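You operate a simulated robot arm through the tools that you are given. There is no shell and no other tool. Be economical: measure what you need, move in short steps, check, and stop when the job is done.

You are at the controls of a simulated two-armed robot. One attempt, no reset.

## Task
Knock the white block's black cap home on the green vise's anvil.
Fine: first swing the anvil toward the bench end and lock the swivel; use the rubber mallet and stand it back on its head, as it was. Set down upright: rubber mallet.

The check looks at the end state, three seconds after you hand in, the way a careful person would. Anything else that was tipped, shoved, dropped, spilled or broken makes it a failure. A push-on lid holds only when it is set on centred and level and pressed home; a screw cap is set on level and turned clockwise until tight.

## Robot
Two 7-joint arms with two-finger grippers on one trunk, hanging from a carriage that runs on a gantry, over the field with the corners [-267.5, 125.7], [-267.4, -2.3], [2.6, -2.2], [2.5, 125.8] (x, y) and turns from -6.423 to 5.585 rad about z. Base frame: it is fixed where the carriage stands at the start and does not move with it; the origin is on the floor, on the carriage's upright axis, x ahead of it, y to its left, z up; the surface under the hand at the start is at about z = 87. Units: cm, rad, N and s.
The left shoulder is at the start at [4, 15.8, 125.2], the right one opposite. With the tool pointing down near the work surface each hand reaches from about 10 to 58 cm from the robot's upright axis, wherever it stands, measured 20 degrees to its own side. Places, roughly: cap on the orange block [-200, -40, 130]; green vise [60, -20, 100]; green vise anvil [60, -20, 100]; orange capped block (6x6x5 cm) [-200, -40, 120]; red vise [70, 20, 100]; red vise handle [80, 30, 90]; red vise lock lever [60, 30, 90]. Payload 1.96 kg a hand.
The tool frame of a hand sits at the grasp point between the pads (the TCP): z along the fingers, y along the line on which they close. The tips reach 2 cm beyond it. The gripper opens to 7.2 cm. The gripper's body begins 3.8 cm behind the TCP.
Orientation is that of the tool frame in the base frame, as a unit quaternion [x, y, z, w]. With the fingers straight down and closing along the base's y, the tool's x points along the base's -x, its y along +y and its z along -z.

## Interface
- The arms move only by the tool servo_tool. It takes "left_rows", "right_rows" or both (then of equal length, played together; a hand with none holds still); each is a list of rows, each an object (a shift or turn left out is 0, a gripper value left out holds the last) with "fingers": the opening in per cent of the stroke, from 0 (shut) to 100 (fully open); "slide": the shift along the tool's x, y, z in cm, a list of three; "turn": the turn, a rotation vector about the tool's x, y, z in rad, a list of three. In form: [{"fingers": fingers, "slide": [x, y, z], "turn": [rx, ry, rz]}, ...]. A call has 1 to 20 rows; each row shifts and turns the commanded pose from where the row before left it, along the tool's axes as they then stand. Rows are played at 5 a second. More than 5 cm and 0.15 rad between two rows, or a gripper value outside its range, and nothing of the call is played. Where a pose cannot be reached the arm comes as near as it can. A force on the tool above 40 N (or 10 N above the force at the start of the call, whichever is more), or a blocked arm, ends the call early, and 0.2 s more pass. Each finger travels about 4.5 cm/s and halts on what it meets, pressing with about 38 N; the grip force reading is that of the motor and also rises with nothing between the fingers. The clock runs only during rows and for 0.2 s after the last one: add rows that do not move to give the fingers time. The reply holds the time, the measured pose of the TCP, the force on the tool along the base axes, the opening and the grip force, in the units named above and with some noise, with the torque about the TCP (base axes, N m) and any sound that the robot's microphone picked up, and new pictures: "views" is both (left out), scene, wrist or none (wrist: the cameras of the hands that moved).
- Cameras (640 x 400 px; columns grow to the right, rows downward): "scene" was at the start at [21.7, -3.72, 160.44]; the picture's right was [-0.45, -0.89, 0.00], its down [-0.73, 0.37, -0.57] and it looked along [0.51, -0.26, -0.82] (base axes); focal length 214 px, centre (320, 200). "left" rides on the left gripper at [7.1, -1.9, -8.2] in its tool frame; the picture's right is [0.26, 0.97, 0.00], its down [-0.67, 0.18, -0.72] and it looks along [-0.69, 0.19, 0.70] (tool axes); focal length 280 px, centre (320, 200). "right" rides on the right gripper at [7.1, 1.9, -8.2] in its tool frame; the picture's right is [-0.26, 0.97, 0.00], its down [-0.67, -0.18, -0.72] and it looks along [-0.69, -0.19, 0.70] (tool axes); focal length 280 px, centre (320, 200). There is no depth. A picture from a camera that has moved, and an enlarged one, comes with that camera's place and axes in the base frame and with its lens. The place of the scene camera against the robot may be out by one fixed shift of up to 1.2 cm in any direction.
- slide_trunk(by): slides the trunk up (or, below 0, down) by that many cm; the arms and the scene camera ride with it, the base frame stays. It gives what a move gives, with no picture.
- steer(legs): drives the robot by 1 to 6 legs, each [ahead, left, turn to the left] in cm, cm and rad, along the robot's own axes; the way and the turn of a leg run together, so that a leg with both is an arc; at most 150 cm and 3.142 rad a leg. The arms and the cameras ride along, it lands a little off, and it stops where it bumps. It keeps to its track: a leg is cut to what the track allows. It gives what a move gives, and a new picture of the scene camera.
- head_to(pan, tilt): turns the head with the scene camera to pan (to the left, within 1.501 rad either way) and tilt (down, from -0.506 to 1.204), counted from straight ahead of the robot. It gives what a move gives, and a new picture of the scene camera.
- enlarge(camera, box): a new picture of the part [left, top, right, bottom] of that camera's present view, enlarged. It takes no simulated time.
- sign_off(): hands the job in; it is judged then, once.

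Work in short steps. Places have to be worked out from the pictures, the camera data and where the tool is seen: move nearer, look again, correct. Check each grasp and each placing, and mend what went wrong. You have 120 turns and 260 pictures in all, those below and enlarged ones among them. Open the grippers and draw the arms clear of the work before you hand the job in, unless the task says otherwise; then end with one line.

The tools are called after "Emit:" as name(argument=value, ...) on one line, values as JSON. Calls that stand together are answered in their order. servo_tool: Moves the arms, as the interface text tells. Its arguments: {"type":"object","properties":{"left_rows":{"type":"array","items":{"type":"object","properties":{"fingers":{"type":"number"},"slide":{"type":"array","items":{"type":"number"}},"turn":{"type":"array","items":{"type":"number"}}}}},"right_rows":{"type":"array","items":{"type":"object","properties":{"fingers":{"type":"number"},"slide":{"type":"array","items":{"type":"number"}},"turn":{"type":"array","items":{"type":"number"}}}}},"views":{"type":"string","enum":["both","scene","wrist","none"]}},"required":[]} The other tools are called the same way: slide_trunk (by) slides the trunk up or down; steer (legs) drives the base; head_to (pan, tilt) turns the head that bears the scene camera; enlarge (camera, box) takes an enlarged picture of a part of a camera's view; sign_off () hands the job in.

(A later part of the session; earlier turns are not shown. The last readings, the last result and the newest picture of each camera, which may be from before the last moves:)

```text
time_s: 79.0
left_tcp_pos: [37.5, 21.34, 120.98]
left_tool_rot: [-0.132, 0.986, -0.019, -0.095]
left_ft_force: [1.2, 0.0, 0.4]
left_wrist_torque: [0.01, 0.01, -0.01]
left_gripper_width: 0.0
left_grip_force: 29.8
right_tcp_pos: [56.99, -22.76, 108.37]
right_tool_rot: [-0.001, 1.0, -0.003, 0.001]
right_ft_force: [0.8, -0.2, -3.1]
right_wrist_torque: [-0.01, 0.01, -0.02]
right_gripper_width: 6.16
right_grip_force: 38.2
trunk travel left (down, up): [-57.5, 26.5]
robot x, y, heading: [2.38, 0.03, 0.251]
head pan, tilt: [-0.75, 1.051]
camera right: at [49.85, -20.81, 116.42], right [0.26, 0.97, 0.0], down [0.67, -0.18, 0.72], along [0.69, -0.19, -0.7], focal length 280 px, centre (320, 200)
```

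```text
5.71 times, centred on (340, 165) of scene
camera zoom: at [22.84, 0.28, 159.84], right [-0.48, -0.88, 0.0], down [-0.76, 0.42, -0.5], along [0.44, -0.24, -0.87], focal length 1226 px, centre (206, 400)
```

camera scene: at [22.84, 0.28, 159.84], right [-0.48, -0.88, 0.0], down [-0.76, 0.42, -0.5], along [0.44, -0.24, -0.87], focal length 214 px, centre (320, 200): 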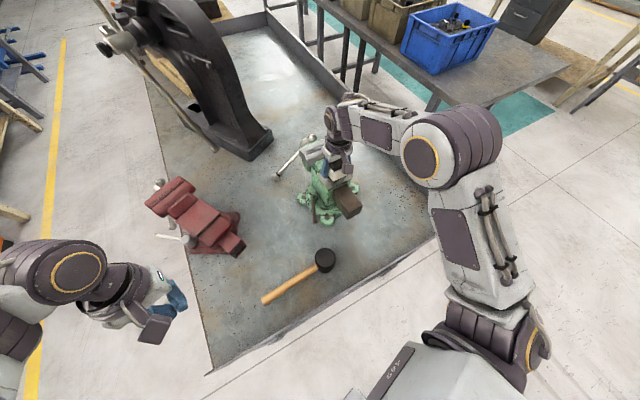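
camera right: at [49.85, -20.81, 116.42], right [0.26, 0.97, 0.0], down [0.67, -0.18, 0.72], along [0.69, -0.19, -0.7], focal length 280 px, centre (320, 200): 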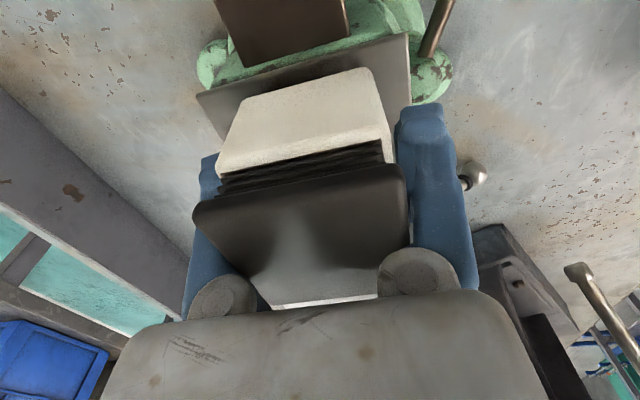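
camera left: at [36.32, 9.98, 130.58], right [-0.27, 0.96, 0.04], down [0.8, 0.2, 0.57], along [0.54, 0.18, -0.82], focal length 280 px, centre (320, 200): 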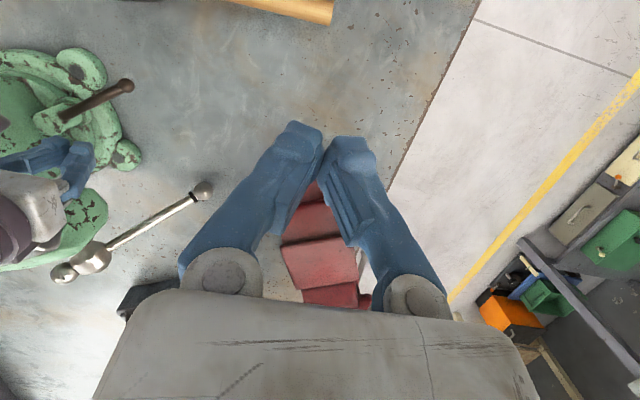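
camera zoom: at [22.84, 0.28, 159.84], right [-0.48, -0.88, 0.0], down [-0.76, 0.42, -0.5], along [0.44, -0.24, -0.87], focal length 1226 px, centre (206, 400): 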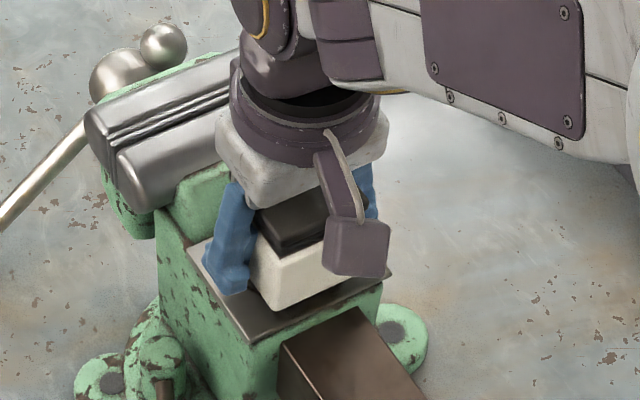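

Almost down; lowering in 2 mm steps until the force shows contact.

Emit:
servo_tool(right_rows=[{"slide": [0, 0, 0.2]}, {"slide": [0, 0, 0.2]}, {}], views="none")

```text
time_s: 79.8
left_tcp_pos: [37.41, 21.19, 121.07]
left_tool_rot: [-0.131, 0.986, -0.018, -0.096]
left_ft_force: [-0.4, -0.5, -0.2]
left_wrist_torque: [0.03, 0.02, -0.01]
left_gripper_width: 0.0
left_grip_force: 29.5
right_tcp_pos: [56.97, -22.75, 107.96]
right_tool_rot: [0.0, 1.0, -0.003, 0.001]
right_ft_force: [-0.2, 0.5, -3.1]
right_wrist_torque: [0.02, -0.02, -0.03]
right_gripper_width: 6.14
right_grip_force: 38.1
trunk travel left (down, up): [-57.5, 26.5]
robot x, y, heading: [2.01, 0.04, 0.247]
head pan, tilt: [-0.75, 1.051]
```

Emit:
servo_tool(right_rows=[{"slide": [0, 0, 0.2]}, {"slide": [0, 0, 0.2]}, {}], views="none")

```text
time_s: 80.6
left_tcp_pos: [37.62, 21.26, 121.12]
left_tool_rot: [-0.131, 0.986, -0.018, -0.097]
left_ft_force: [0.2, -0.2, 0.3]
left_wrist_torque: [-0.02, -0.01, 0.03]
left_gripper_width: 0.0
left_grip_force: 29.4
right_tcp_pos: [56.9, -22.82, 107.44]
right_tool_rot: [-0.001, 1.0, -0.003, 0.002]
right_ft_force: [0.8, 0.6, -3.0]
right_wrist_torque: [-0.01, 0.01, 0.03]
right_gripper_width: 6.15
right_grip_force: 38.6
trunk travel left (down, up): [-57.5, 26.5]
robot x, y, heading: [2.25, 0.19, 0.25]
head pan, tilt: [-0.75, 1.051]
```

Still hanging freely (−3 N). Continuing down in 2 mm steps.

Emit:
servo_tool(right_rows=[{"slide": [0, 0, 0.2]}, {"slide": [0, 0, 0.2]}, {}], views="wrist")

Emit:
enlarge(camera="scene", box=[310, 140, 370, 190])

```text
time_s: 81.3
left_tcp_pos: [37.53, 21.2, 121.04]
left_tool_rot: [-0.13, 0.987, -0.019, -0.096]
left_ft_force: [0.0, 0.3, -0.3]
left_wrist_torque: [0.02, 0.01, -0.01]
left_gripper_width: 0.01
left_grip_force: 29.4
right_tcp_pos: [56.94, -22.89, 107.39]
right_tool_rot: [-0.001, 1.0, -0.003, 0.002]
right_ft_force: [-7.1, -0.3, 18.6]
right_wrist_torque: [-0.14, 0.79, 0.0]
right_gripper_width: 6.15
right_grip_force: 38.5
trunk travel left (down, up): [-57.5, 26.5]
robot x, y, heading: [2.13, -0.11, 0.245]
head pan, tilt: [-0.75, 1.051]
stopped in row 3 (right hand): the force on the tool passed its limit at 43 N (the readings are from after the stop); the commanded pose is now the measured one
camera right: at [49.85, -20.84, 115.47], right [0.26, 0.97, 0.0], down [0.67, -0.18, 0.72], along [0.69, -0.19, -0.69], focal length 280 px, centre (320, 200)
```

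right: 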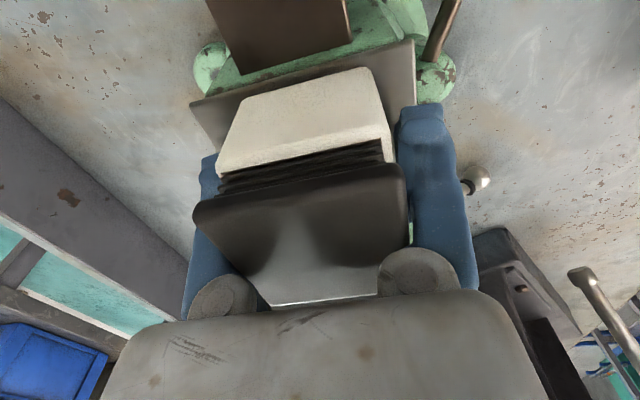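

```text
8.00 times, centred on (340, 165) of scene
camera zoom: at [22.82, 0.22, 159.85], right [-0.48, -0.88, 0.0], down [-0.76, 0.42, -0.5], along [0.44, -0.24, -0.87], focal length 1716 px, centre (160, 480)
```

zoom: 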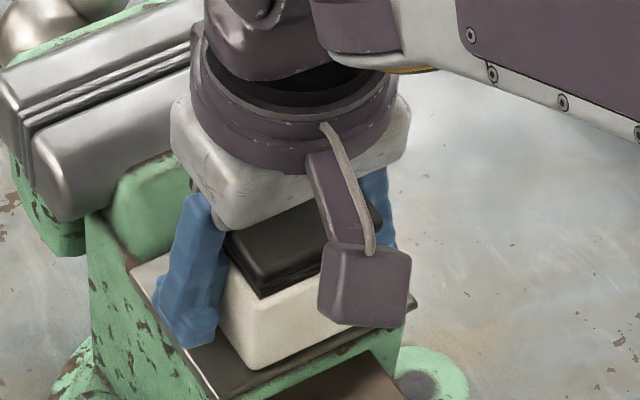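

Contact at TCP z=107.4: block is down on the anvil. I relax 1 mm and open slowly.

Emit:
servo_tool(right_rows=[{"slide": [0, 0, -0.1]}, {}, {"fingers": 88}, {"fingers": 92}, {"fingers": 100}, {}], views="wrist")

Emit:
enlarge(camera="scene", box=[310, 140, 370, 190])

```text
time_s: 82.7
left_tcp_pos: [37.44, 21.35, 121.08]
left_tool_rot: [-0.13, 0.987, -0.019, -0.096]
left_ft_force: [0.4, 0.0, 0.3]
left_wrist_torque: [0.03, -0.02, 0.0]
left_gripper_width: 0.0
left_grip_force: 30.0
right_tcp_pos: [56.98, -22.8, 107.38]
right_tool_rot: [0.0, 1.0, -0.002, 0.002]
right_ft_force: [0.1, -1.4, 0.5]
right_wrist_torque: [0.01, 0.01, -0.02]
right_gripper_width: 7.21
right_grip_force: 0.0
trunk travel left (down, up): [-57.5, 26.5]
robot x, y, heading: [1.94, -0.55, 0.249]
head pan, tilt: [-0.75, 1.051]
camera right: at [49.86, -20.73, 115.42], right [0.26, 0.97, 0.0], down [0.67, -0.18, 0.72], along [0.69, -0.19, -0.7], focal length 280 px, centre (320, 200)
```

right: 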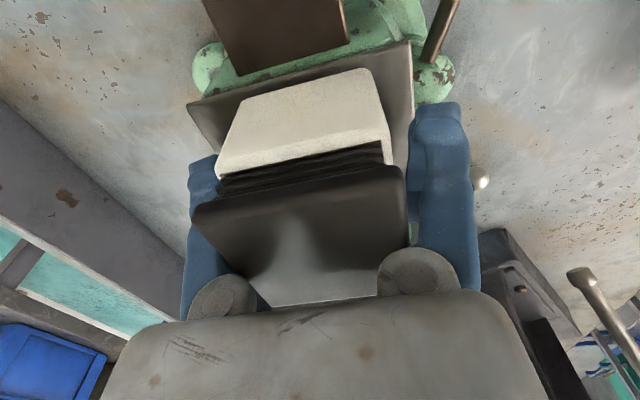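

```text
8.00 times, centred on (340, 165) of scene
camera zoom: at [22.82, 0.27, 159.84], right [-0.48, -0.88, 0.0], down [-0.76, 0.42, -0.5], along [0.44, -0.24, -0.87], focal length 1716 px, centre (160, 480)
```

zoom: 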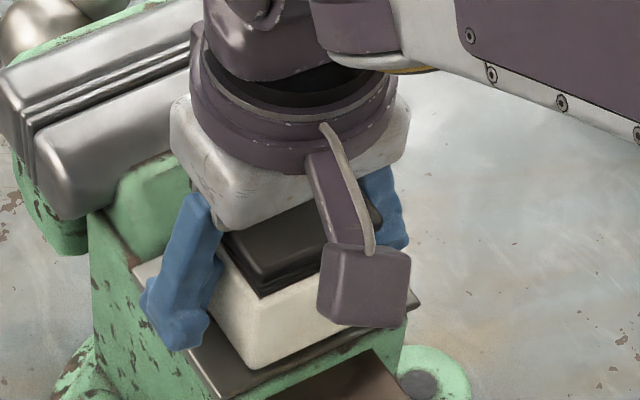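

Block stands on the anvil. I lift the hand straight up, then move it to look at the mallet.

Emit:
servo_tool(right_rows=[{"slide": [0, 0, -2]}, {"slide": [0, 0, -4]}, {"slide": [0, 0, -4]}, {"slide": [0, 0, -4]}, {"slide": [4, 2.3, 0]}, {"slide": [4, 2.3, 0]}, {"slide": [4, 2.3, 0]}, {"slide": [4, 2.3, 0]}, {"slide": [4, 2.3, 0]}, {"slide": [4, 2.3, 2]}, {"slide": [0, 0, 3]}, {}])

Emit:
enlarge(camera="scene", box=[300, 130, 380, 200])

```text
refused: row 10 steps farther than a row can; nothing moved
```

```text
5.71 times, centred on (340, 165) of scene
camera zoom: at [22.82, 0.27, 159.84], right [-0.48, -0.88, 0.0], down [-0.76, 0.42, -0.5], along [0.44, -0.24, -0.87], focal length 1226 px, centre (206, 400)
```

zoom: 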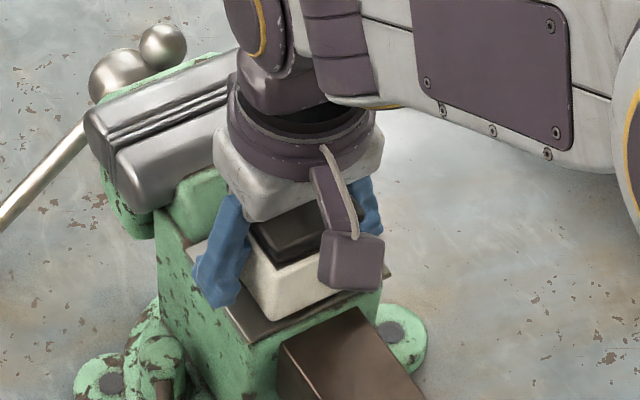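

One row was too long; repeating with it shortened.

Emit:
servo_tool(right_rows=[{"slide": [0, 0, -2]}, {"slide": [0, 0, -4]}, {"slide": [0, 0, -4]}, {"slide": [0, 0, -4]}, {"slide": [4, 2.3, 0]}, {"slide": [4, 2.3, 0]}, {"slide": [4, 2.3, 0]}, {"slide": [4, 2.3, 0]}, {"slide": [4, 2.3, 0]}, {"slide": [4, 2.3, 0]}, {"slide": [0, 0, 4]}, {}])

Emit:
enlarge(camera="scene", box=[300, 130, 380, 200])

Emit:
enlarge(camera="right", box=[200, 0, 520, 200])

```text
time_s: 85.3
left_tcp_pos: [37.64, 21.3, 121.07]
left_tool_rot: [-0.131, 0.987, -0.018, -0.096]
left_ft_force: [0.3, 0.6, -0.1]
left_wrist_torque: [-0.05, -0.02, 0.03]
left_gripper_width: 0.0
left_grip_force: 29.8
right_tcp_pos: [39.5, -9.18, 115.88]
right_tool_rot: [0.004, 1.0, 0.02, 0.002]
right_ft_force: [-0.1, 0.3, 0.4]
right_wrist_torque: [0.01, 0.03, 0.02]
right_gripper_width: 7.19
right_grip_force: 0.0
right hand out of reach, approached as far as the arm can: row 9, 10
trunk travel left (down, up): [-57.5, 26.5]
robot x, y, heading: [2.44, -0.29, 0.25]
head pan, tilt: [-0.75, 1.051]
camera scene: at [22.82, 0.27, 159.84], right [-0.48, -0.88, 0.0], down [-0.76, 0.42, -0.5], along [0.44, -0.24, -0.87], focal length 214 px, centre (320, 200)
camera right: at [32.35, -7.5, 124.09], right [0.27, 0.96, 0.04], down [0.67, -0.21, 0.71], along [0.69, -0.17, -0.7], focal length 280 px, centre (320, 200)
```

scene: 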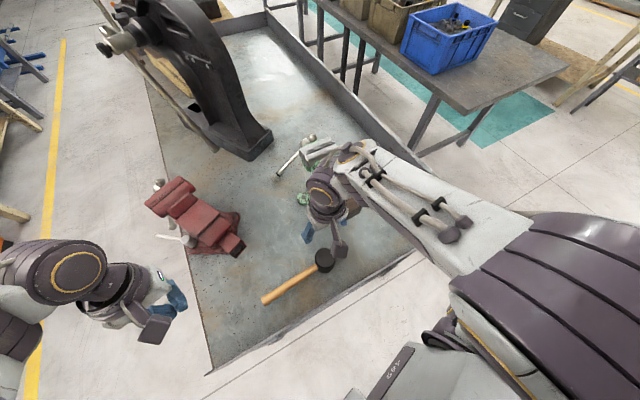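
right: 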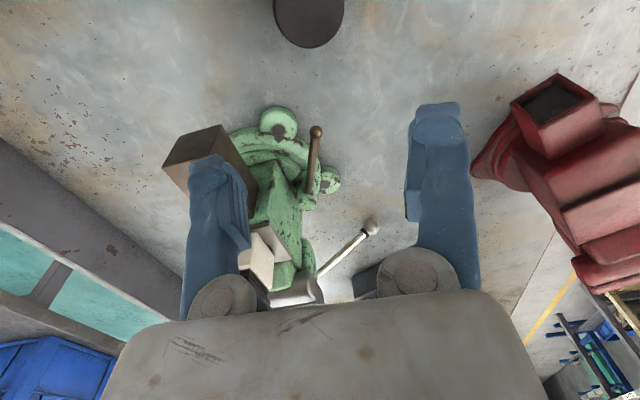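

```text
5.71 times, centred on (340, 165) of scene
camera zoom: at [22.82, 0.27, 159.84], right [-0.48, -0.88, 0.0], down [-0.76, 0.42, -0.5], along [0.44, -0.24, -0.87], focal length 1226 px, centre (206, 400)
```

zoom: 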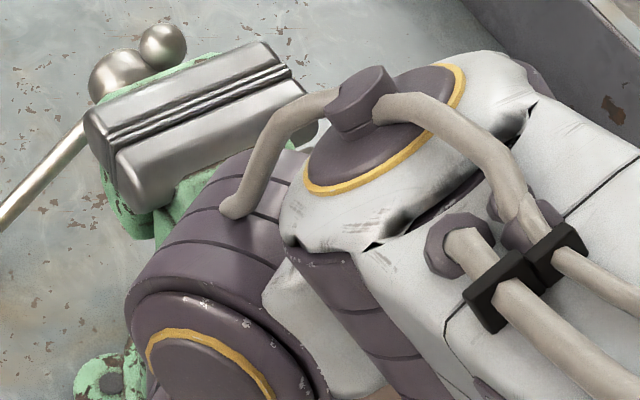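

```text
2.00 times, centred on (360, 100) of right
camera zoom: at [32.35, -7.5, 124.09], right [0.27, 0.96, 0.04], down [0.67, -0.21, 0.71], along [0.69, -0.17, -0.7], focal length 561 px, centre (240, 400)
```

zoom: 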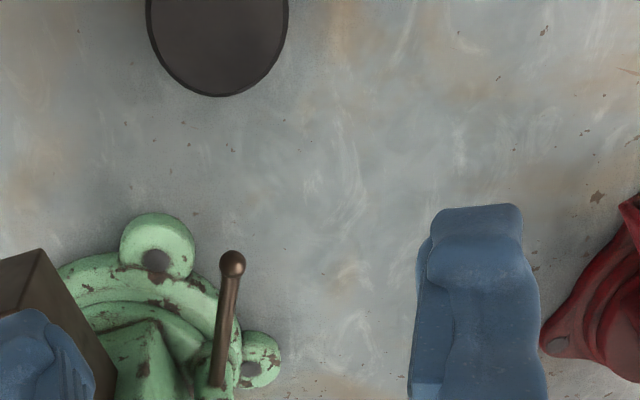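

The mallet's head is at ≈[37.7,−9.2] (6 cm across). I turn the robot further left (+0.3) so the right arm works comfortably there, then yaw the hand 90° for grasping the handle.

Emit:
steer(legs=[[0, 0, 0.3]])

Emit:
servo_tool(right_rows=[{"turn": [0, 0, 0.145]}, {"turn": [0, 0, 0.145]}, {"turn": [0, 0, 0.145]}, {"turn": [0, 0, 0.145]}, {"turn": [0, 0, 0.145]}, {"turn": [0, 0, 0.145]}, {"turn": [0, 0, 0.145]}, {"turn": [0, 0, 0.145]}, {"turn": [0, 0, 0.145]}, {"turn": [0, 0, 0.145]}, {"turn": [0, 0, 0.145]}, {"turn": [0, 0, 0.145]}, {"turn": [0, 0, 0.13]}, {}])

Emit:
head_to(pan=-0.75, tilt=1.05)

```text
time_s: 86.7
left_tcp_pos: [29.68, 30.82, 121.19]
left_tool_rot: [-0.276, 0.956, -0.033, -0.092]
left_ft_force: [0.1, -0.2, 0.6]
left_wrist_torque: [-0.01, 0.0, 0.0]
left_gripper_width: 0.01
left_grip_force: 29.9
right_tcp_pos: [40.54, 2.11, 115.67]
right_tool_rot: [-0.144, 0.989, 0.018, -0.005]
right_ft_force: [0.7, 0.1, 0.1]
right_wrist_torque: [0.01, 0.02, 0.01]
right_gripper_width: 7.19
right_grip_force: 0.1
trunk travel left (down, up): [-57.5, 26.5]
robot x, y, heading: [2.11, 0.17, 0.548]
head pan, tilt: [-0.75, 1.051]
camera scene: at [21.65, 6.52, 159.84], right [-0.2, -0.98, 0.0], down [-0.85, 0.17, -0.5], along [0.49, -0.1, -0.87], focal length 214 px, centre (320, 200)
```

scene: 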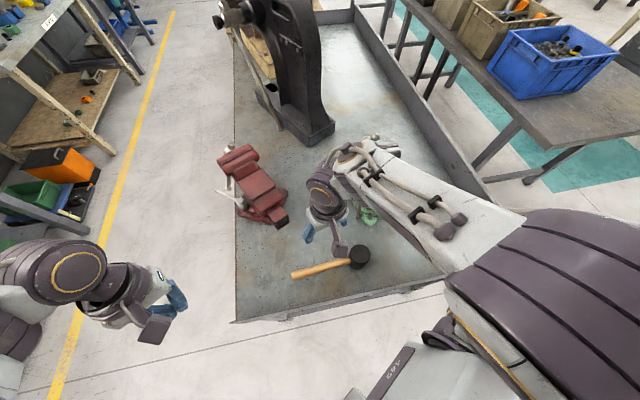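

```text
time_s: 89.7
left_tcp_pos: [29.67, 30.71, 121.05]
left_tool_rot: [-0.276, 0.956, -0.033, -0.093]
left_ft_force: [0.3, 0.0, -0.3]
left_wrist_torque: [0.01, 0.0, -0.01]
left_gripper_width: 0.01
left_grip_force: 28.9
right_tcp_pos: [40.53, 2.05, 115.64]
right_tool_rot: [0.712, 0.702, 0.004, -0.018]
right_ft_force: [-0.1, 0.1, -0.2]
right_wrist_torque: [0.01, -0.02, 0.01]
right_gripper_width: 7.21
right_grip_force: 0.0
trunk travel left (down, up): [-57.5, 26.5]
robot x, y, heading: [2.15, -0.04, 0.546]
head pan, tilt: [-0.75, 1.051]
camera scene: at [21.65, 6.51, 159.84], right [-0.2, -0.98, 0.0], down [-0.85, 0.17, -0.5], along [0.49, -0.1, -0.87], focal length 214 px, centre (320, 200)
camera right: at [42.71, 8.84, 123.94], right [0.96, -0.27, -0.02], down [-0.18, -0.69, 0.7], along [-0.21, -0.67, -0.72], focal length 280 px, centre (320, 200)
```

scene: 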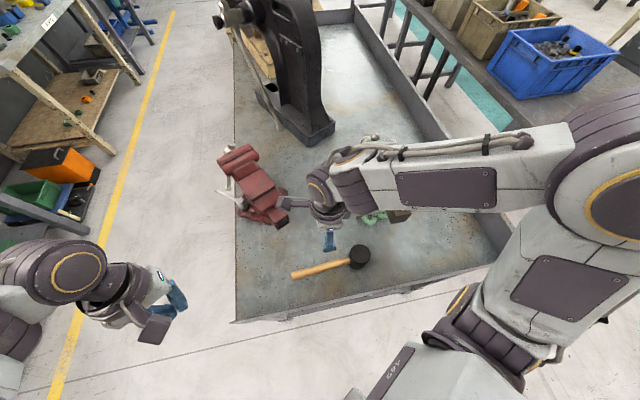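
right: 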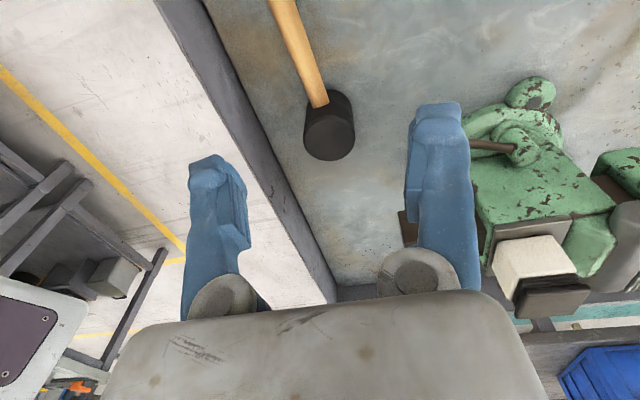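

```text
time_s: 90.3
left_tcp_pos: [29.63, 30.76, 121.11]
left_tool_rot: [-0.276, 0.956, -0.032, -0.092]
left_ft_force: [0.2, 0.0, 0.1]
left_wrist_torque: [0.02, 0.05, 0.02]
left_gripper_width: 0.0
left_grip_force: 29.3
right_tcp_pos: [40.43, 2.05, 115.63]
right_tool_rot: [0.711, 0.703, 0.005, -0.017]
right_ft_force: [0.3, 0.0, -0.6]
right_wrist_torque: [0.0, -0.01, 0.03]
right_gripper_width: 7.22
right_grip_force: 0.1
trunk travel left (down, up): [-57.5, 26.5]
robot x, y, heading: [2.49, -0.06, 0.546]
head pan, tilt: [-0.75, 1.051]
camera scene: at [21.65, 6.51, 159.84], right [-0.2, -0.98, 0.0], down [-0.85, 0.17, -0.5], along [0.49, -0.1, -0.87], focal length 214 px, centre (320, 200)
```

scene: 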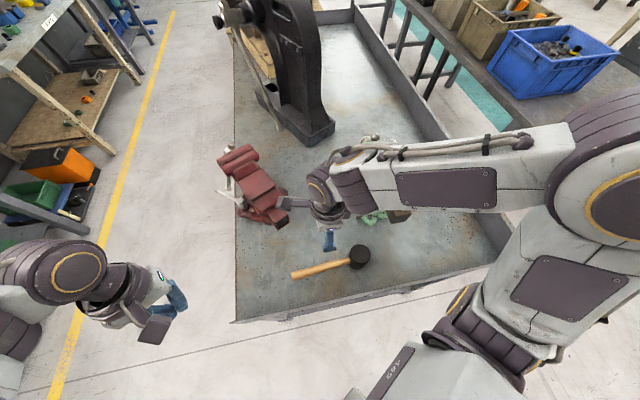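

Emit:
enlarge(camera="right", box=[240, 0, 400, 170])

Emit:
enlarge(camera="right", box=[460, 180, 640, 320])

```text
2.35 times, centred on (320, 85) of right
camera zoom: at [42.7, 8.85, 123.94], right [0.96, -0.27, -0.02], down [-0.18, -0.69, 0.7], along [-0.21, -0.67, -0.72], focal length 660 px, centre (320, 471)
```

zoom: 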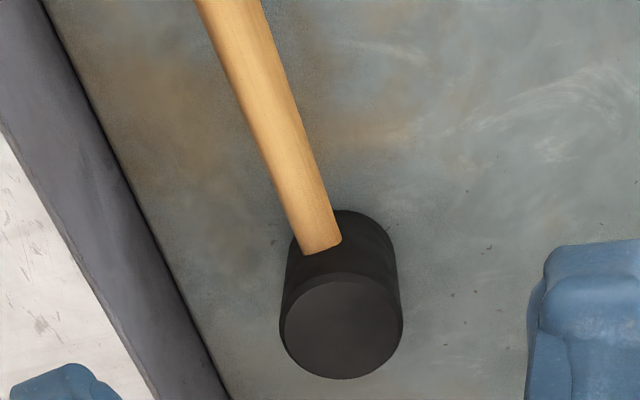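

```text
2.86 times, centred on (550, 250) of right
camera zoom: at [42.7, 8.85, 123.94], right [0.96, -0.27, -0.02], down [-0.18, -0.69, 0.7], along [-0.21, -0.67, -0.72], focal length 801 px, centre (-337, 57)
```

zoom: 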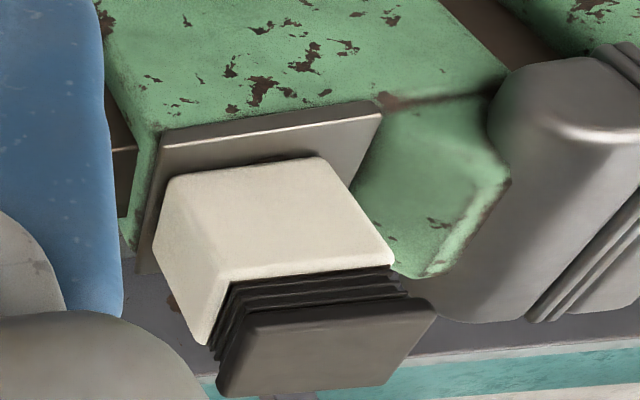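

Mallet: head centre [38.0,−9.2], top z≈94.2; handle runs toward +y (≈[37.4,−3.2] at 6 cm from the head), axis z≈90.6. I align the hand with the handle and descend partway.

Emit:
servo_tool(right_rows=[{"turn": [-0.02, -0.031, -0.094]}, {"slide": [-2.5, -1.72, 0]}, {"slide": [-2.5, -1.72, 0]}, {"slide": [0, 0, 4]}, {"slide": [0, 0, 4]}, {"slide": [0, 0, 4]}, {"slide": [0, 0, 3]}, {}])

Emit:
enlarge(camera="scene", box=[280, 200, 400, 290])

```text
time_s: 92.1
left_tcp_pos: [29.64, 30.71, 121.11]
left_tool_rot: [-0.277, 0.956, -0.034, -0.093]
left_ft_force: [-0.7, 0.0, -0.5]
left_wrist_torque: [0.0, -0.04, 0.02]
left_gripper_width: 0.02
left_grip_force: 29.2
right_tcp_pos: [37.53, -3.35, 100.38]
right_tool_rot: [0.678, 0.735, 0.002, 0.001]
right_ft_force: [-0.2, 0.1, 1.0]
right_wrist_torque: [-0.02, 0.0, 0.0]
right_gripper_width: 7.23
right_grip_force: 0.1
trunk travel left (down, up): [-57.5, 26.5]
robot x, y, heading: [2.24, -0.06, 0.55]
head pan, tilt: [-0.75, 1.051]
camera scene: at [21.65, 6.51, 159.84], right [-0.2, -0.98, 0.0], down [-0.85, 0.17, -0.5], along [0.49, -0.1, -0.87], focal length 214 px, centre (320, 200)
camera right: at [38.86, 4.01, 108.49], right [0.98, -0.18, 0.0], down [-0.13, -0.69, 0.71], along [-0.13, -0.7, -0.7], focal length 280 px, centre (320, 200)
```

scene: 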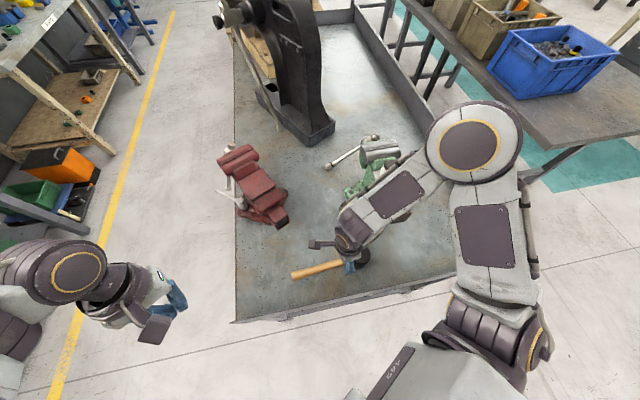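
right: 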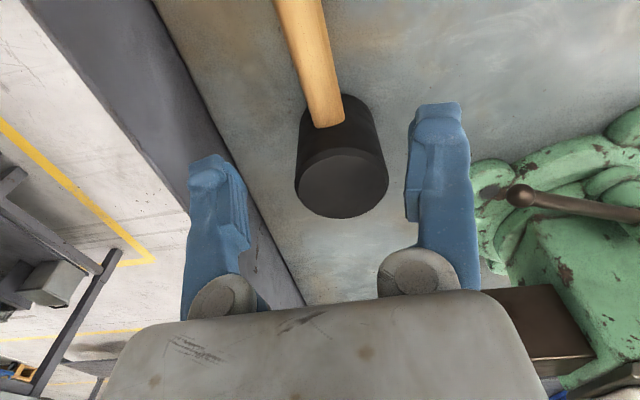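

```text
4.44 times, centred on (340, 245) of scene
camera zoom: at [21.65, 6.51, 159.84], right [-0.2, -0.98, 0.0], down [-0.85, 0.17, -0.5], along [0.49, -0.1, -0.87], focal length 953 px, centre (231, 0)
```

zoom: 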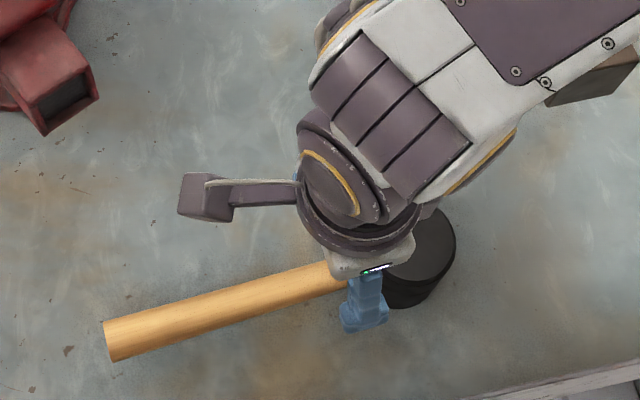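

Aligned; small correction, descend to the handle axis and close.

Emit:
servo_tool(right_rows=[{"slide": [0.5, -0.2, 3]}, {"slide": [0, 0, 3.5]}, {"slide": [0, 0, 2.5]}, {"slide": [0, 0, 0.7]}, {"fingers": 60}, {"fingers": 30}, {"fingers": 0}, {}, {}], views="wrist")

Emit:
enlarge(camera="scene", box=[280, 200, 400, 290])

```text
time_s: 94.1
left_tcp_pos: [29.57, 30.75, 121.0]
left_tool_rot: [-0.276, 0.956, -0.033, -0.092]
left_ft_force: [0.6, -0.2, 0.2]
left_wrist_torque: [-0.01, 0.02, 0.0]
left_gripper_width: 0.0
left_grip_force: 29.4
right_tcp_pos: [37.46, -2.79, 90.81]
right_tool_rot: [0.678, 0.735, 0.002, 0.001]
right_ft_force: [0.5, 0.4, 0.5]
right_wrist_torque: [0.11, -0.05, 0.07]
right_gripper_width: 1.82
right_grip_force: 38.2
trunk travel left (down, up): [-57.5, 26.5]
robot x, y, heading: [2.47, -0.5, 0.544]
head pan, tilt: [-0.75, 1.051]
camera right: at [38.77, 4.47, 98.95], right [0.98, -0.18, 0.0], down [-0.13, -0.69, 0.71], along [-0.13, -0.7, -0.7], focal length 280 px, centre (320, 200)
```

right: 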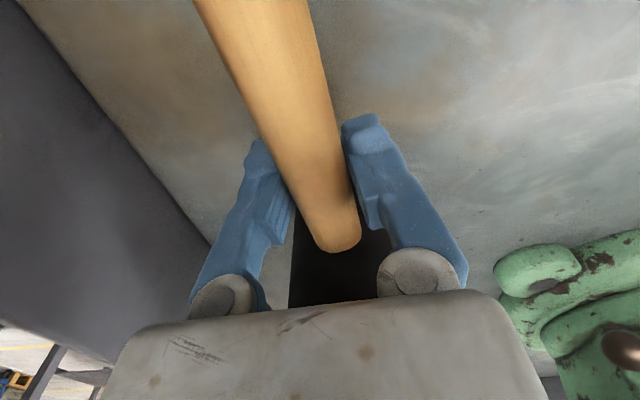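

```text
4.44 times, centred on (340, 245) of scene
camera zoom: at [21.65, 6.52, 159.83], right [-0.2, -0.98, 0.0], down [-0.85, 0.17, -0.5], along [0.49, -0.1, -0.87], focal length 953 px, centre (231, 0)
```

zoom: 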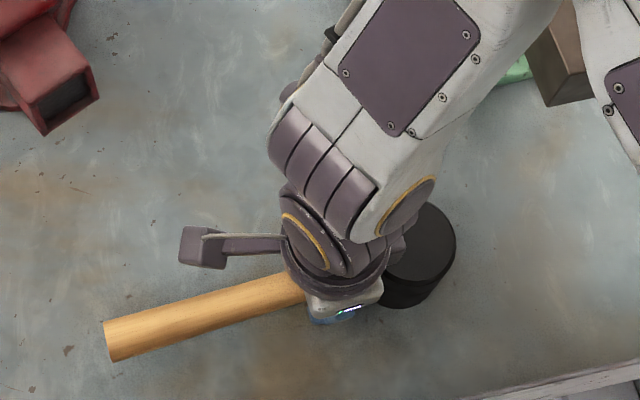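

Handle gripped (1.8 cm). I record this pose for the return: [37.46,−2.79,90.8]. Lift a little and check that the head stays level.

Emit:
servo_tool(right_rows=[{"slide": [0, 0, -1]}, {"slide": [0, 0, -2]}, {"slide": [0, 0, -3]}, {}])

Emit:
enlarge(camera="scene", box=[280, 200, 400, 290])

```text
time_s: 95.1
left_tcp_pos: [29.74, 30.76, 121.22]
left_tool_rot: [-0.277, 0.956, -0.033, -0.092]
left_ft_force: [-0.1, 0.6, -0.6]
left_wrist_torque: [-0.03, 0.0, -0.01]
left_gripper_width: 0.0
left_grip_force: 29.2
right_tcp_pos: [37.4, -2.57, 96.9]
right_tool_rot: [0.678, 0.735, 0.002, 0.0]
right_ft_force: [1.4, 0.3, -3.8]
right_wrist_torque: [0.18, 0.02, -0.02]
right_gripper_width: 1.83
right_grip_force: 38.3
trunk travel left (down, up): [-57.5, 26.5]
robot x, y, heading: [2.14, -0.47, 0.548]
head pan, tilt: [-0.75, 1.051]
camera scene: at [21.64, 6.52, 159.84], right [-0.2, -0.98, 0.0], down [-0.85, 0.17, -0.5], along [0.49, -0.1, -0.87], focal length 214 px, centre (320, 200)
camera right: at [38.74, 4.55, 105.0], right [0.98, -0.18, 0.0], down [-0.13, -0.69, 0.71], along [-0.13, -0.7, -0.7], focal length 280 px, centre (320, 200)
```

scene: 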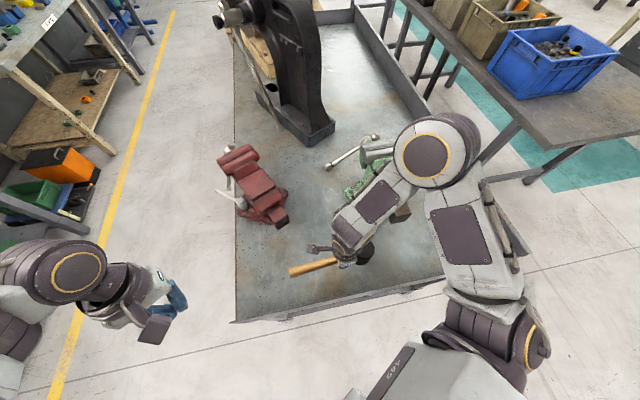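
right: 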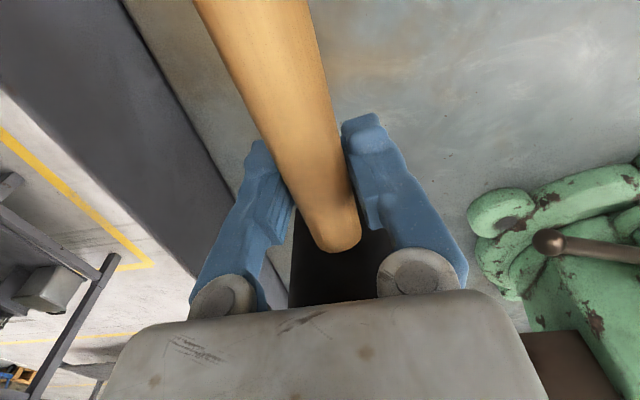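

```text
4.44 times, centred on (340, 245) of scene
camera zoom: at [21.64, 6.52, 159.84], right [-0.2, -0.98, 0.0], down [-0.85, 0.17, -0.5], along [0.49, -0.1, -0.87], focal length 953 px, centre (231, 0)
```

zoom: 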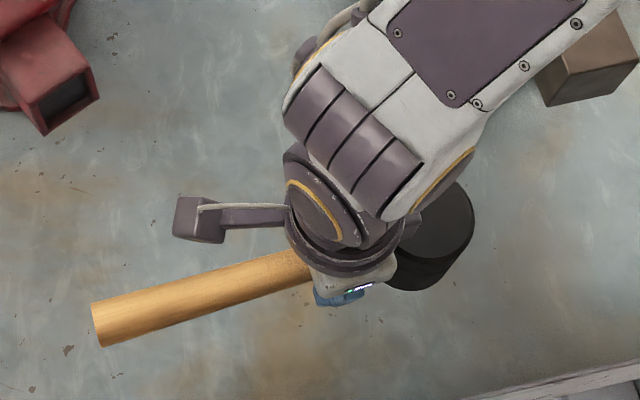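

Level and firmly held (≈4 N). I raise it and carry it over the block on the anvil.

Emit:
servo_tool(right_rows=[{"slide": [0, 0, -4.6]}, {"slide": [0, 0, -4.6]}, {"slide": [0, 0, -4.6]}, {"slide": [0, 0, -4.6]}, {"slide": [0, 0, -4.6]}, {"slide": [-2.58, 2.99, 0]}, {"slide": [-2.58, 2.99, 0]}, {"slide": [-2.58, 2.99, 0]}, {"slide": [-2.58, 2.99, 0]}, {"slide": [-2.58, 2.99, 0]}, {"slide": [-2.58, 2.99, 0]}, {}])

Emit:
enlarge(camera="scene", box=[320, 110, 440, 210])

```text
time_s: 97.7
left_tcp_pos: [29.52, 30.81, 121.0]
left_tool_rot: [-0.276, 0.956, -0.033, -0.092]
left_ft_force: [0.8, 1.2, 1.1]
left_wrist_torque: [-0.01, 0.02, 0.0]
left_gripper_width: 0.0
left_grip_force: 30.0
right_tcp_pos: [56.35, -16.6, 120.07]
right_tool_rot: [0.677, 0.736, 0.003, 0.001]
right_ft_force: [-0.4, -0.1, -3.4]
right_wrist_torque: [0.16, -0.01, -0.05]
right_gripper_width: 1.81
right_grip_force: 37.8
trunk travel left (down, up): [-57.5, 26.5]
robot x, y, heading: [2.04, -0.22, 0.545]
head pan, tilt: [-0.75, 1.051]
camera scene: at [21.64, 6.52, 159.84], right [-0.2, -0.98, 0.0], down [-0.85, 0.17, -0.5], along [0.49, -0.1, -0.87], focal length 214 px, centre (320, 200)
camera right: at [57.65, -9.34, 128.2], right [0.98, -0.18, 0.0], down [-0.13, -0.69, 0.71], along [-0.13, -0.7, -0.7], focal length 280 px, centre (320, 200)
```

scene: 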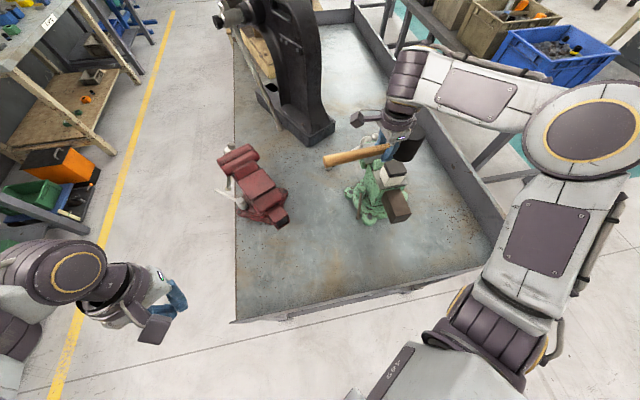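
right: 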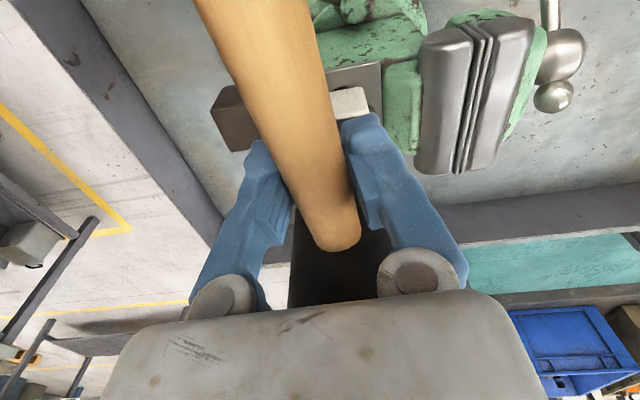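

```text
4.00 times, centred on (380, 160) of scene
camera zoom: at [21.64, 6.52, 159.84], right [-0.2, -0.98, 0.0], down [-0.85, 0.17, -0.5], along [0.49, -0.1, -0.87], focal length 858 px, centre (80, 360)
```

zoom: 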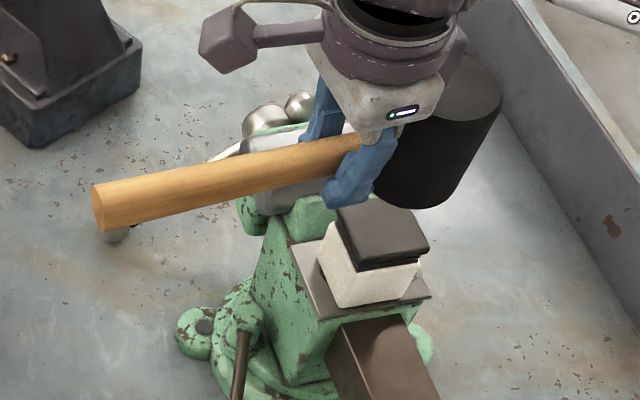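

The head should be right over the cap. I lower to just above it and check alignment.

Emit:
servo_tool(right_rows=[{"slide": [0, 0, 1.8]}, {"slide": [0, 0, 1.7]}, {}], views="none")

Emit:
enlarge(camera="scene", box=[350, 120, 430, 200])

```text
time_s: 98.5
left_tcp_pos: [29.68, 30.69, 121.06]
left_tool_rot: [-0.277, 0.956, -0.033, -0.092]
left_ft_force: [-0.1, 0.5, -0.3]
left_wrist_torque: [0.03, 0.0, -0.02]
left_gripper_width: 0.01
left_grip_force: 29.8
right_tcp_pos: [56.26, -16.69, 116.47]
right_tool_rot: [0.677, 0.736, 0.001, 0.001]
right_ft_force: [0.0, -0.8, -4.3]
right_wrist_torque: [0.2, -0.02, 0.0]
right_gripper_width: 1.84
right_grip_force: 38.3
trunk travel left (down, up): [-57.5, 26.5]
robot x, y, heading: [2.52, -0.27, 0.551]
head pan, tilt: [-0.75, 1.051]
```

```text
5.00 times, centred on (390, 160) of scene
camera zoom: at [21.64, 6.52, 159.84], right [-0.2, -0.98, 0.0], down [-0.85, 0.17, -0.5], along [0.49, -0.1, -0.87], focal length 1072 px, centre (-30, 400)
```

zoom: 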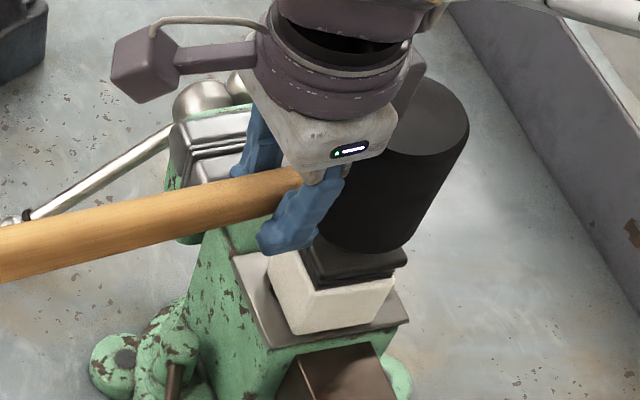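

The head is ~0.5 cm too far +x/−y. I correct, raise, and strike the first blow.

Emit:
servo_tool(right_rows=[{"slide": [0.5, -0.5, 0]}, {"slide": [0, 0, -3.5]}, {}, {"slide": [0, 0, 3.7]}, {"slide": [0, 0, 3.7]}], views="none")

Emit:
enlarge(camera="scene", box=[350, 120, 430, 200])

```text
time_s: 99.7
left_tcp_pos: [29.76, 30.69, 121.19]
left_tool_rot: [-0.278, 0.956, -0.034, -0.091]
left_ft_force: [0.5, 0.0, -0.2]
left_wrist_torque: [0.0, -0.01, -0.02]
left_gripper_width: 0.0
left_grip_force: 29.5
right_tcp_pos: [56.03, -15.96, 113.55]
right_tool_rot: [0.678, 0.735, 0.007, 0.006]
right_ft_force: [-1.7, 1.7, 26.5]
right_wrist_torque: [-1.1, 0.37, -0.13]
right_gripper_width: 1.49
right_grip_force: 38.1
trunk travel left (down, up): [-57.5, 26.5]
robot x, y, heading: [2.19, 0.06, 0.547]
head pan, tilt: [-0.75, 1.051]
stopped in row 5 (right hand): the force on the tool passed its limit at 77 N (the readings are from after the stop); the commanded pose is now the measured one
```

```text
5.00 times, centred on (390, 160) of scene
camera zoom: at [21.71, 6.51, 159.91], right [-0.2, -0.98, 0.0], down [-0.85, 0.17, -0.5], along [0.49, -0.1, -0.87], focal length 1072 px, centre (-30, 400)
```

zoom: 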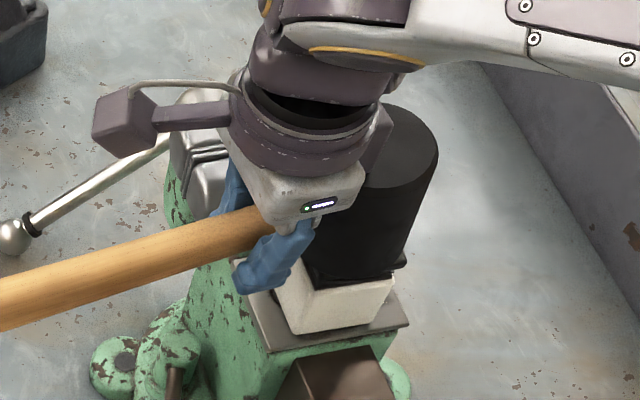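

Blow of 77 N; the handle pivoted a little in the grip. I lift and look at the cap and mallet attitude.

Emit:
servo_tool(right_rows=[{"slide": [0, 0, -3]}, {"slide": [0, 0, -3]}, {}])

Emit:
enlarge(camera="scene", box=[345, 120, 425, 200])

```text
time_s: 100.5
left_tcp_pos: [29.52, 30.71, 121.22]
left_tool_rot: [-0.277, 0.956, -0.034, -0.092]
left_ft_force: [0.3, 1.2, -0.9]
left_wrist_torque: [0.01, 0.03, 0.0]
left_gripper_width: 0.01
left_grip_force: 29.4
right_tcp_pos: [55.58, -16.03, 119.15]
right_tool_rot: [0.678, 0.735, 0.003, 0.004]
right_ft_force: [-0.2, -0.7, -3.8]
right_wrist_torque: [0.15, 0.01, 0.03]
right_gripper_width: 1.47
right_grip_force: 38.2
trunk travel left (down, up): [-57.5, 26.5]
robot x, y, heading: [2.21, 0.14, 0.548]
head pan, tilt: [-0.75, 1.051]
camera scene: at [21.62, 6.54, 159.83], right [-0.2, -0.98, 0.0], down [-0.85, 0.17, -0.5], along [0.49, -0.1, -0.87], focal length 214 px, centre (320, 200)
camera right: at [56.93, -8.9, 127.34], right [0.98, -0.18, 0.01], down [-0.14, -0.69, 0.71], along [-0.12, -0.7, -0.7], focal length 280 px, centre (320, 200)
```

scene: 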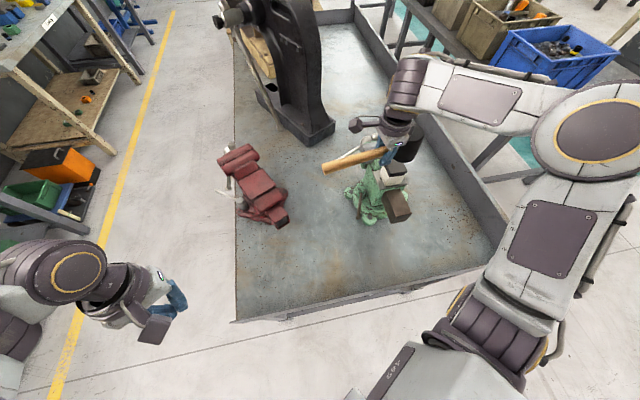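
right: 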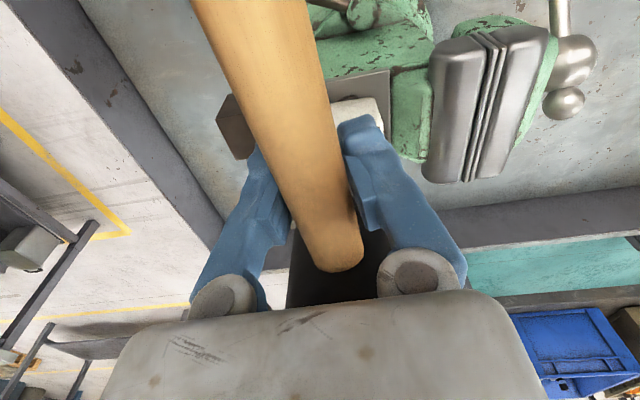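

```text
5.00 times, centred on (385, 160) of scene
camera zoom: at [21.62, 6.54, 159.83], right [-0.2, -0.98, 0.0], down [-0.85, 0.17, -0.5], along [0.49, -0.1, -0.87], focal length 1072 px, centre (-5, 400)
```

zoom: 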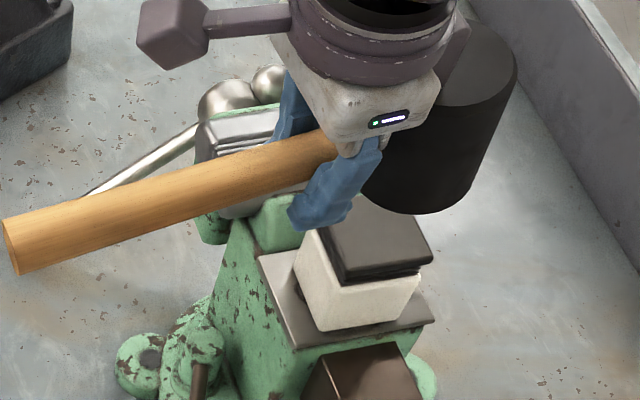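

Emit:
enlarge(camera="scene", box=[372, 150, 412, 190])

```text
10.00 times, centred on (392, 170) of scene
camera zoom: at [21.62, 6.54, 159.83], right [-0.2, -0.98, 0.0], down [-0.85, 0.17, -0.5], along [0.49, -0.1, -0.87], focal length 2145 px, centre (-400, 500)
```

zoom: 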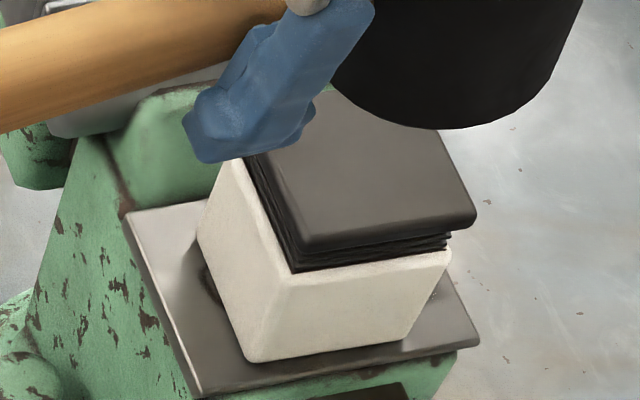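

Cap is partly down, ribs still showing. I level the mallet by tilting the hand 0.15 rad and check before the next blow.

Emit:
servo_tool(right_rows=[{"slide": [0, 0, -1]}, {"turn": [0, 0.075, 0]}, {"turn": [0, 0.075, 0]}, {}], views="none")

Emit:
enlarge(camera="scene", box=[345, 120, 425, 200])

```text
time_s: 101.5
left_tcp_pos: [29.42, 30.8, 121.04]
left_tool_rot: [-0.276, 0.956, -0.033, -0.092]
left_ft_force: [-0.2, 0.1, 0.3]
left_wrist_torque: [0.01, 0.01, 0.03]
left_gripper_width: 0.0
left_grip_force: 29.5
right_tcp_pos: [55.54, -15.98, 120.06]
right_tool_rot: [0.676, 0.733, 0.056, -0.053]
right_ft_force: [-0.3, 0.1, -3.3]
right_wrist_torque: [0.17, 0.0, 0.0]
right_gripper_width: 1.49
right_grip_force: 38.1
trunk travel left (down, up): [-57.5, 26.5]
robot x, y, heading: [2.24, 0.15, 0.548]
head pan, tilt: [-0.75, 1.051]
```

```text
5.00 times, centred on (385, 160) of scene
camera zoom: at [21.62, 6.54, 159.84], right [-0.2, -0.98, 0.0], down [-0.85, 0.17, -0.5], along [0.49, -0.1, -0.87], focal length 1072 px, centre (-5, 400)
```

zoom: 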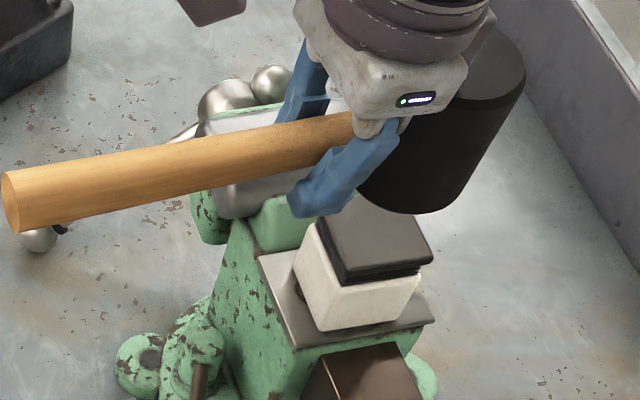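

Level again. Second blow, faster (vertical path compensated for the tilt).

Emit:
servo_tool(right_rows=[{"slide": [-0.1, 0.35, 0], "turn": [0, -0.02, 0]}, {"slide": [0.2, 0, -1.3]}, {}, {"slide": [-0.7, 0, 4.9]}, {"slide": [-0.7, 0, 4.9]}], views="none")

Emit:
servo_tool(right_rows=[{"slide": [0.45, 0, -3]}, {"slide": [0.45, 0, -3]}, {"slide": [0.45, 0, -3]}, {}], views="none")

Emit:
enlarge(camera="scene", box=[345, 120, 425, 200])

Emit:
enlarge(camera="scene", box=[372, 150, 412, 190])

```text
time_s: 102.7
left_tcp_pos: [29.64, 30.68, 121.13]
left_tool_rot: [-0.277, 0.956, -0.033, -0.09]
left_ft_force: [0.0, 0.3, -0.6]
left_wrist_torque: [0.03, 0.02, -0.01]
left_gripper_width: 0.0
left_grip_force: 29.8
right_tcp_pos: [56.01, -16.04, 113.54]
right_tool_rot: [0.677, 0.733, 0.052, -0.04]
right_ft_force: [-1.9, -1.3, 18.5]
right_wrist_torque: [-1.82, 0.25, -0.15]
right_gripper_width: 1.47
right_grip_force: 38.2
trunk travel left (down, up): [-57.5, 26.5]
robot x, y, heading: [2.48, -0.21, 0.543]
head pan, tilt: [-0.75, 1.051]
stopped in row 5 (right hand): the force on the tool passed its limit at 67 N (the readings are from after the stop); the commanded pose is now the measured one
```

```text
time_s: 103.7
left_tcp_pos: [29.52, 30.77, 121.11]
left_tool_rot: [-0.277, 0.956, -0.033, -0.092]
left_ft_force: [1.0, -0.2, 0.0]
left_wrist_torque: [0.03, 0.0, 0.01]
left_gripper_width: 0.0
left_grip_force: 29.3
right_tcp_pos: [55.72, -15.66, 122.44]
right_tool_rot: [0.678, 0.732, 0.052, -0.041]
right_ft_force: [0.5, 0.3, -3.0]
right_wrist_torque: [0.15, 0.02, 0.03]
right_gripper_width: 1.46
right_grip_force: 38.8
trunk travel left (down, up): [-57.5, 26.5]
robot x, y, heading: [2.24, 0.01, 0.546]
head pan, tilt: [-0.75, 1.051]
```

```text
5.00 times, centred on (385, 160) of scene
camera zoom: at [21.61, 6.54, 159.83], right [-0.2, -0.98, 0.0], down [-0.85, 0.17, -0.5], along [0.49, -0.1, -0.87], focal length 1072 px, centre (-5, 400)
```

zoom: 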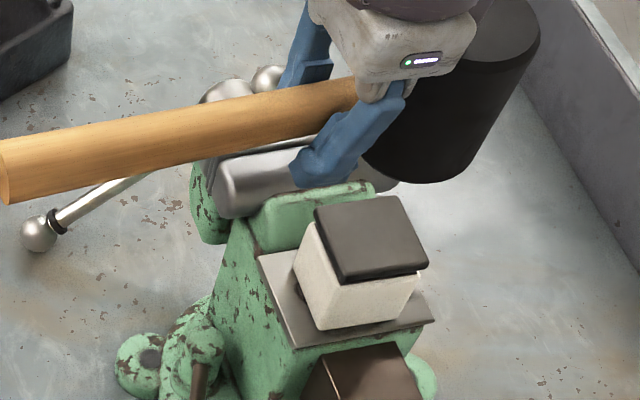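

```text
10.00 times, centred on (392, 170) of scene
camera zoom: at [21.61, 6.54, 159.83], right [-0.2, -0.98, 0.0], down [-0.85, 0.17, -0.5], along [0.49, -0.1, -0.87], focal length 2145 px, centre (-400, 500)
```

zoom: 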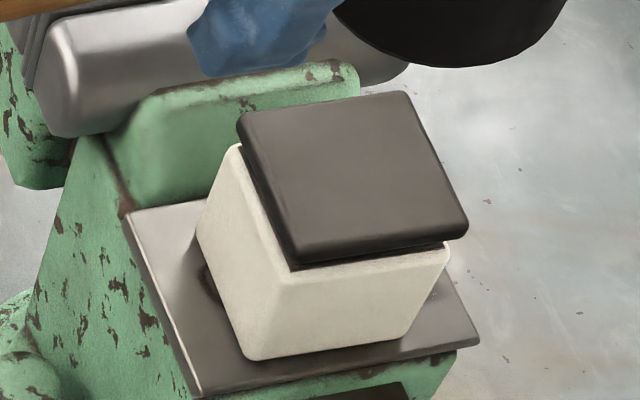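

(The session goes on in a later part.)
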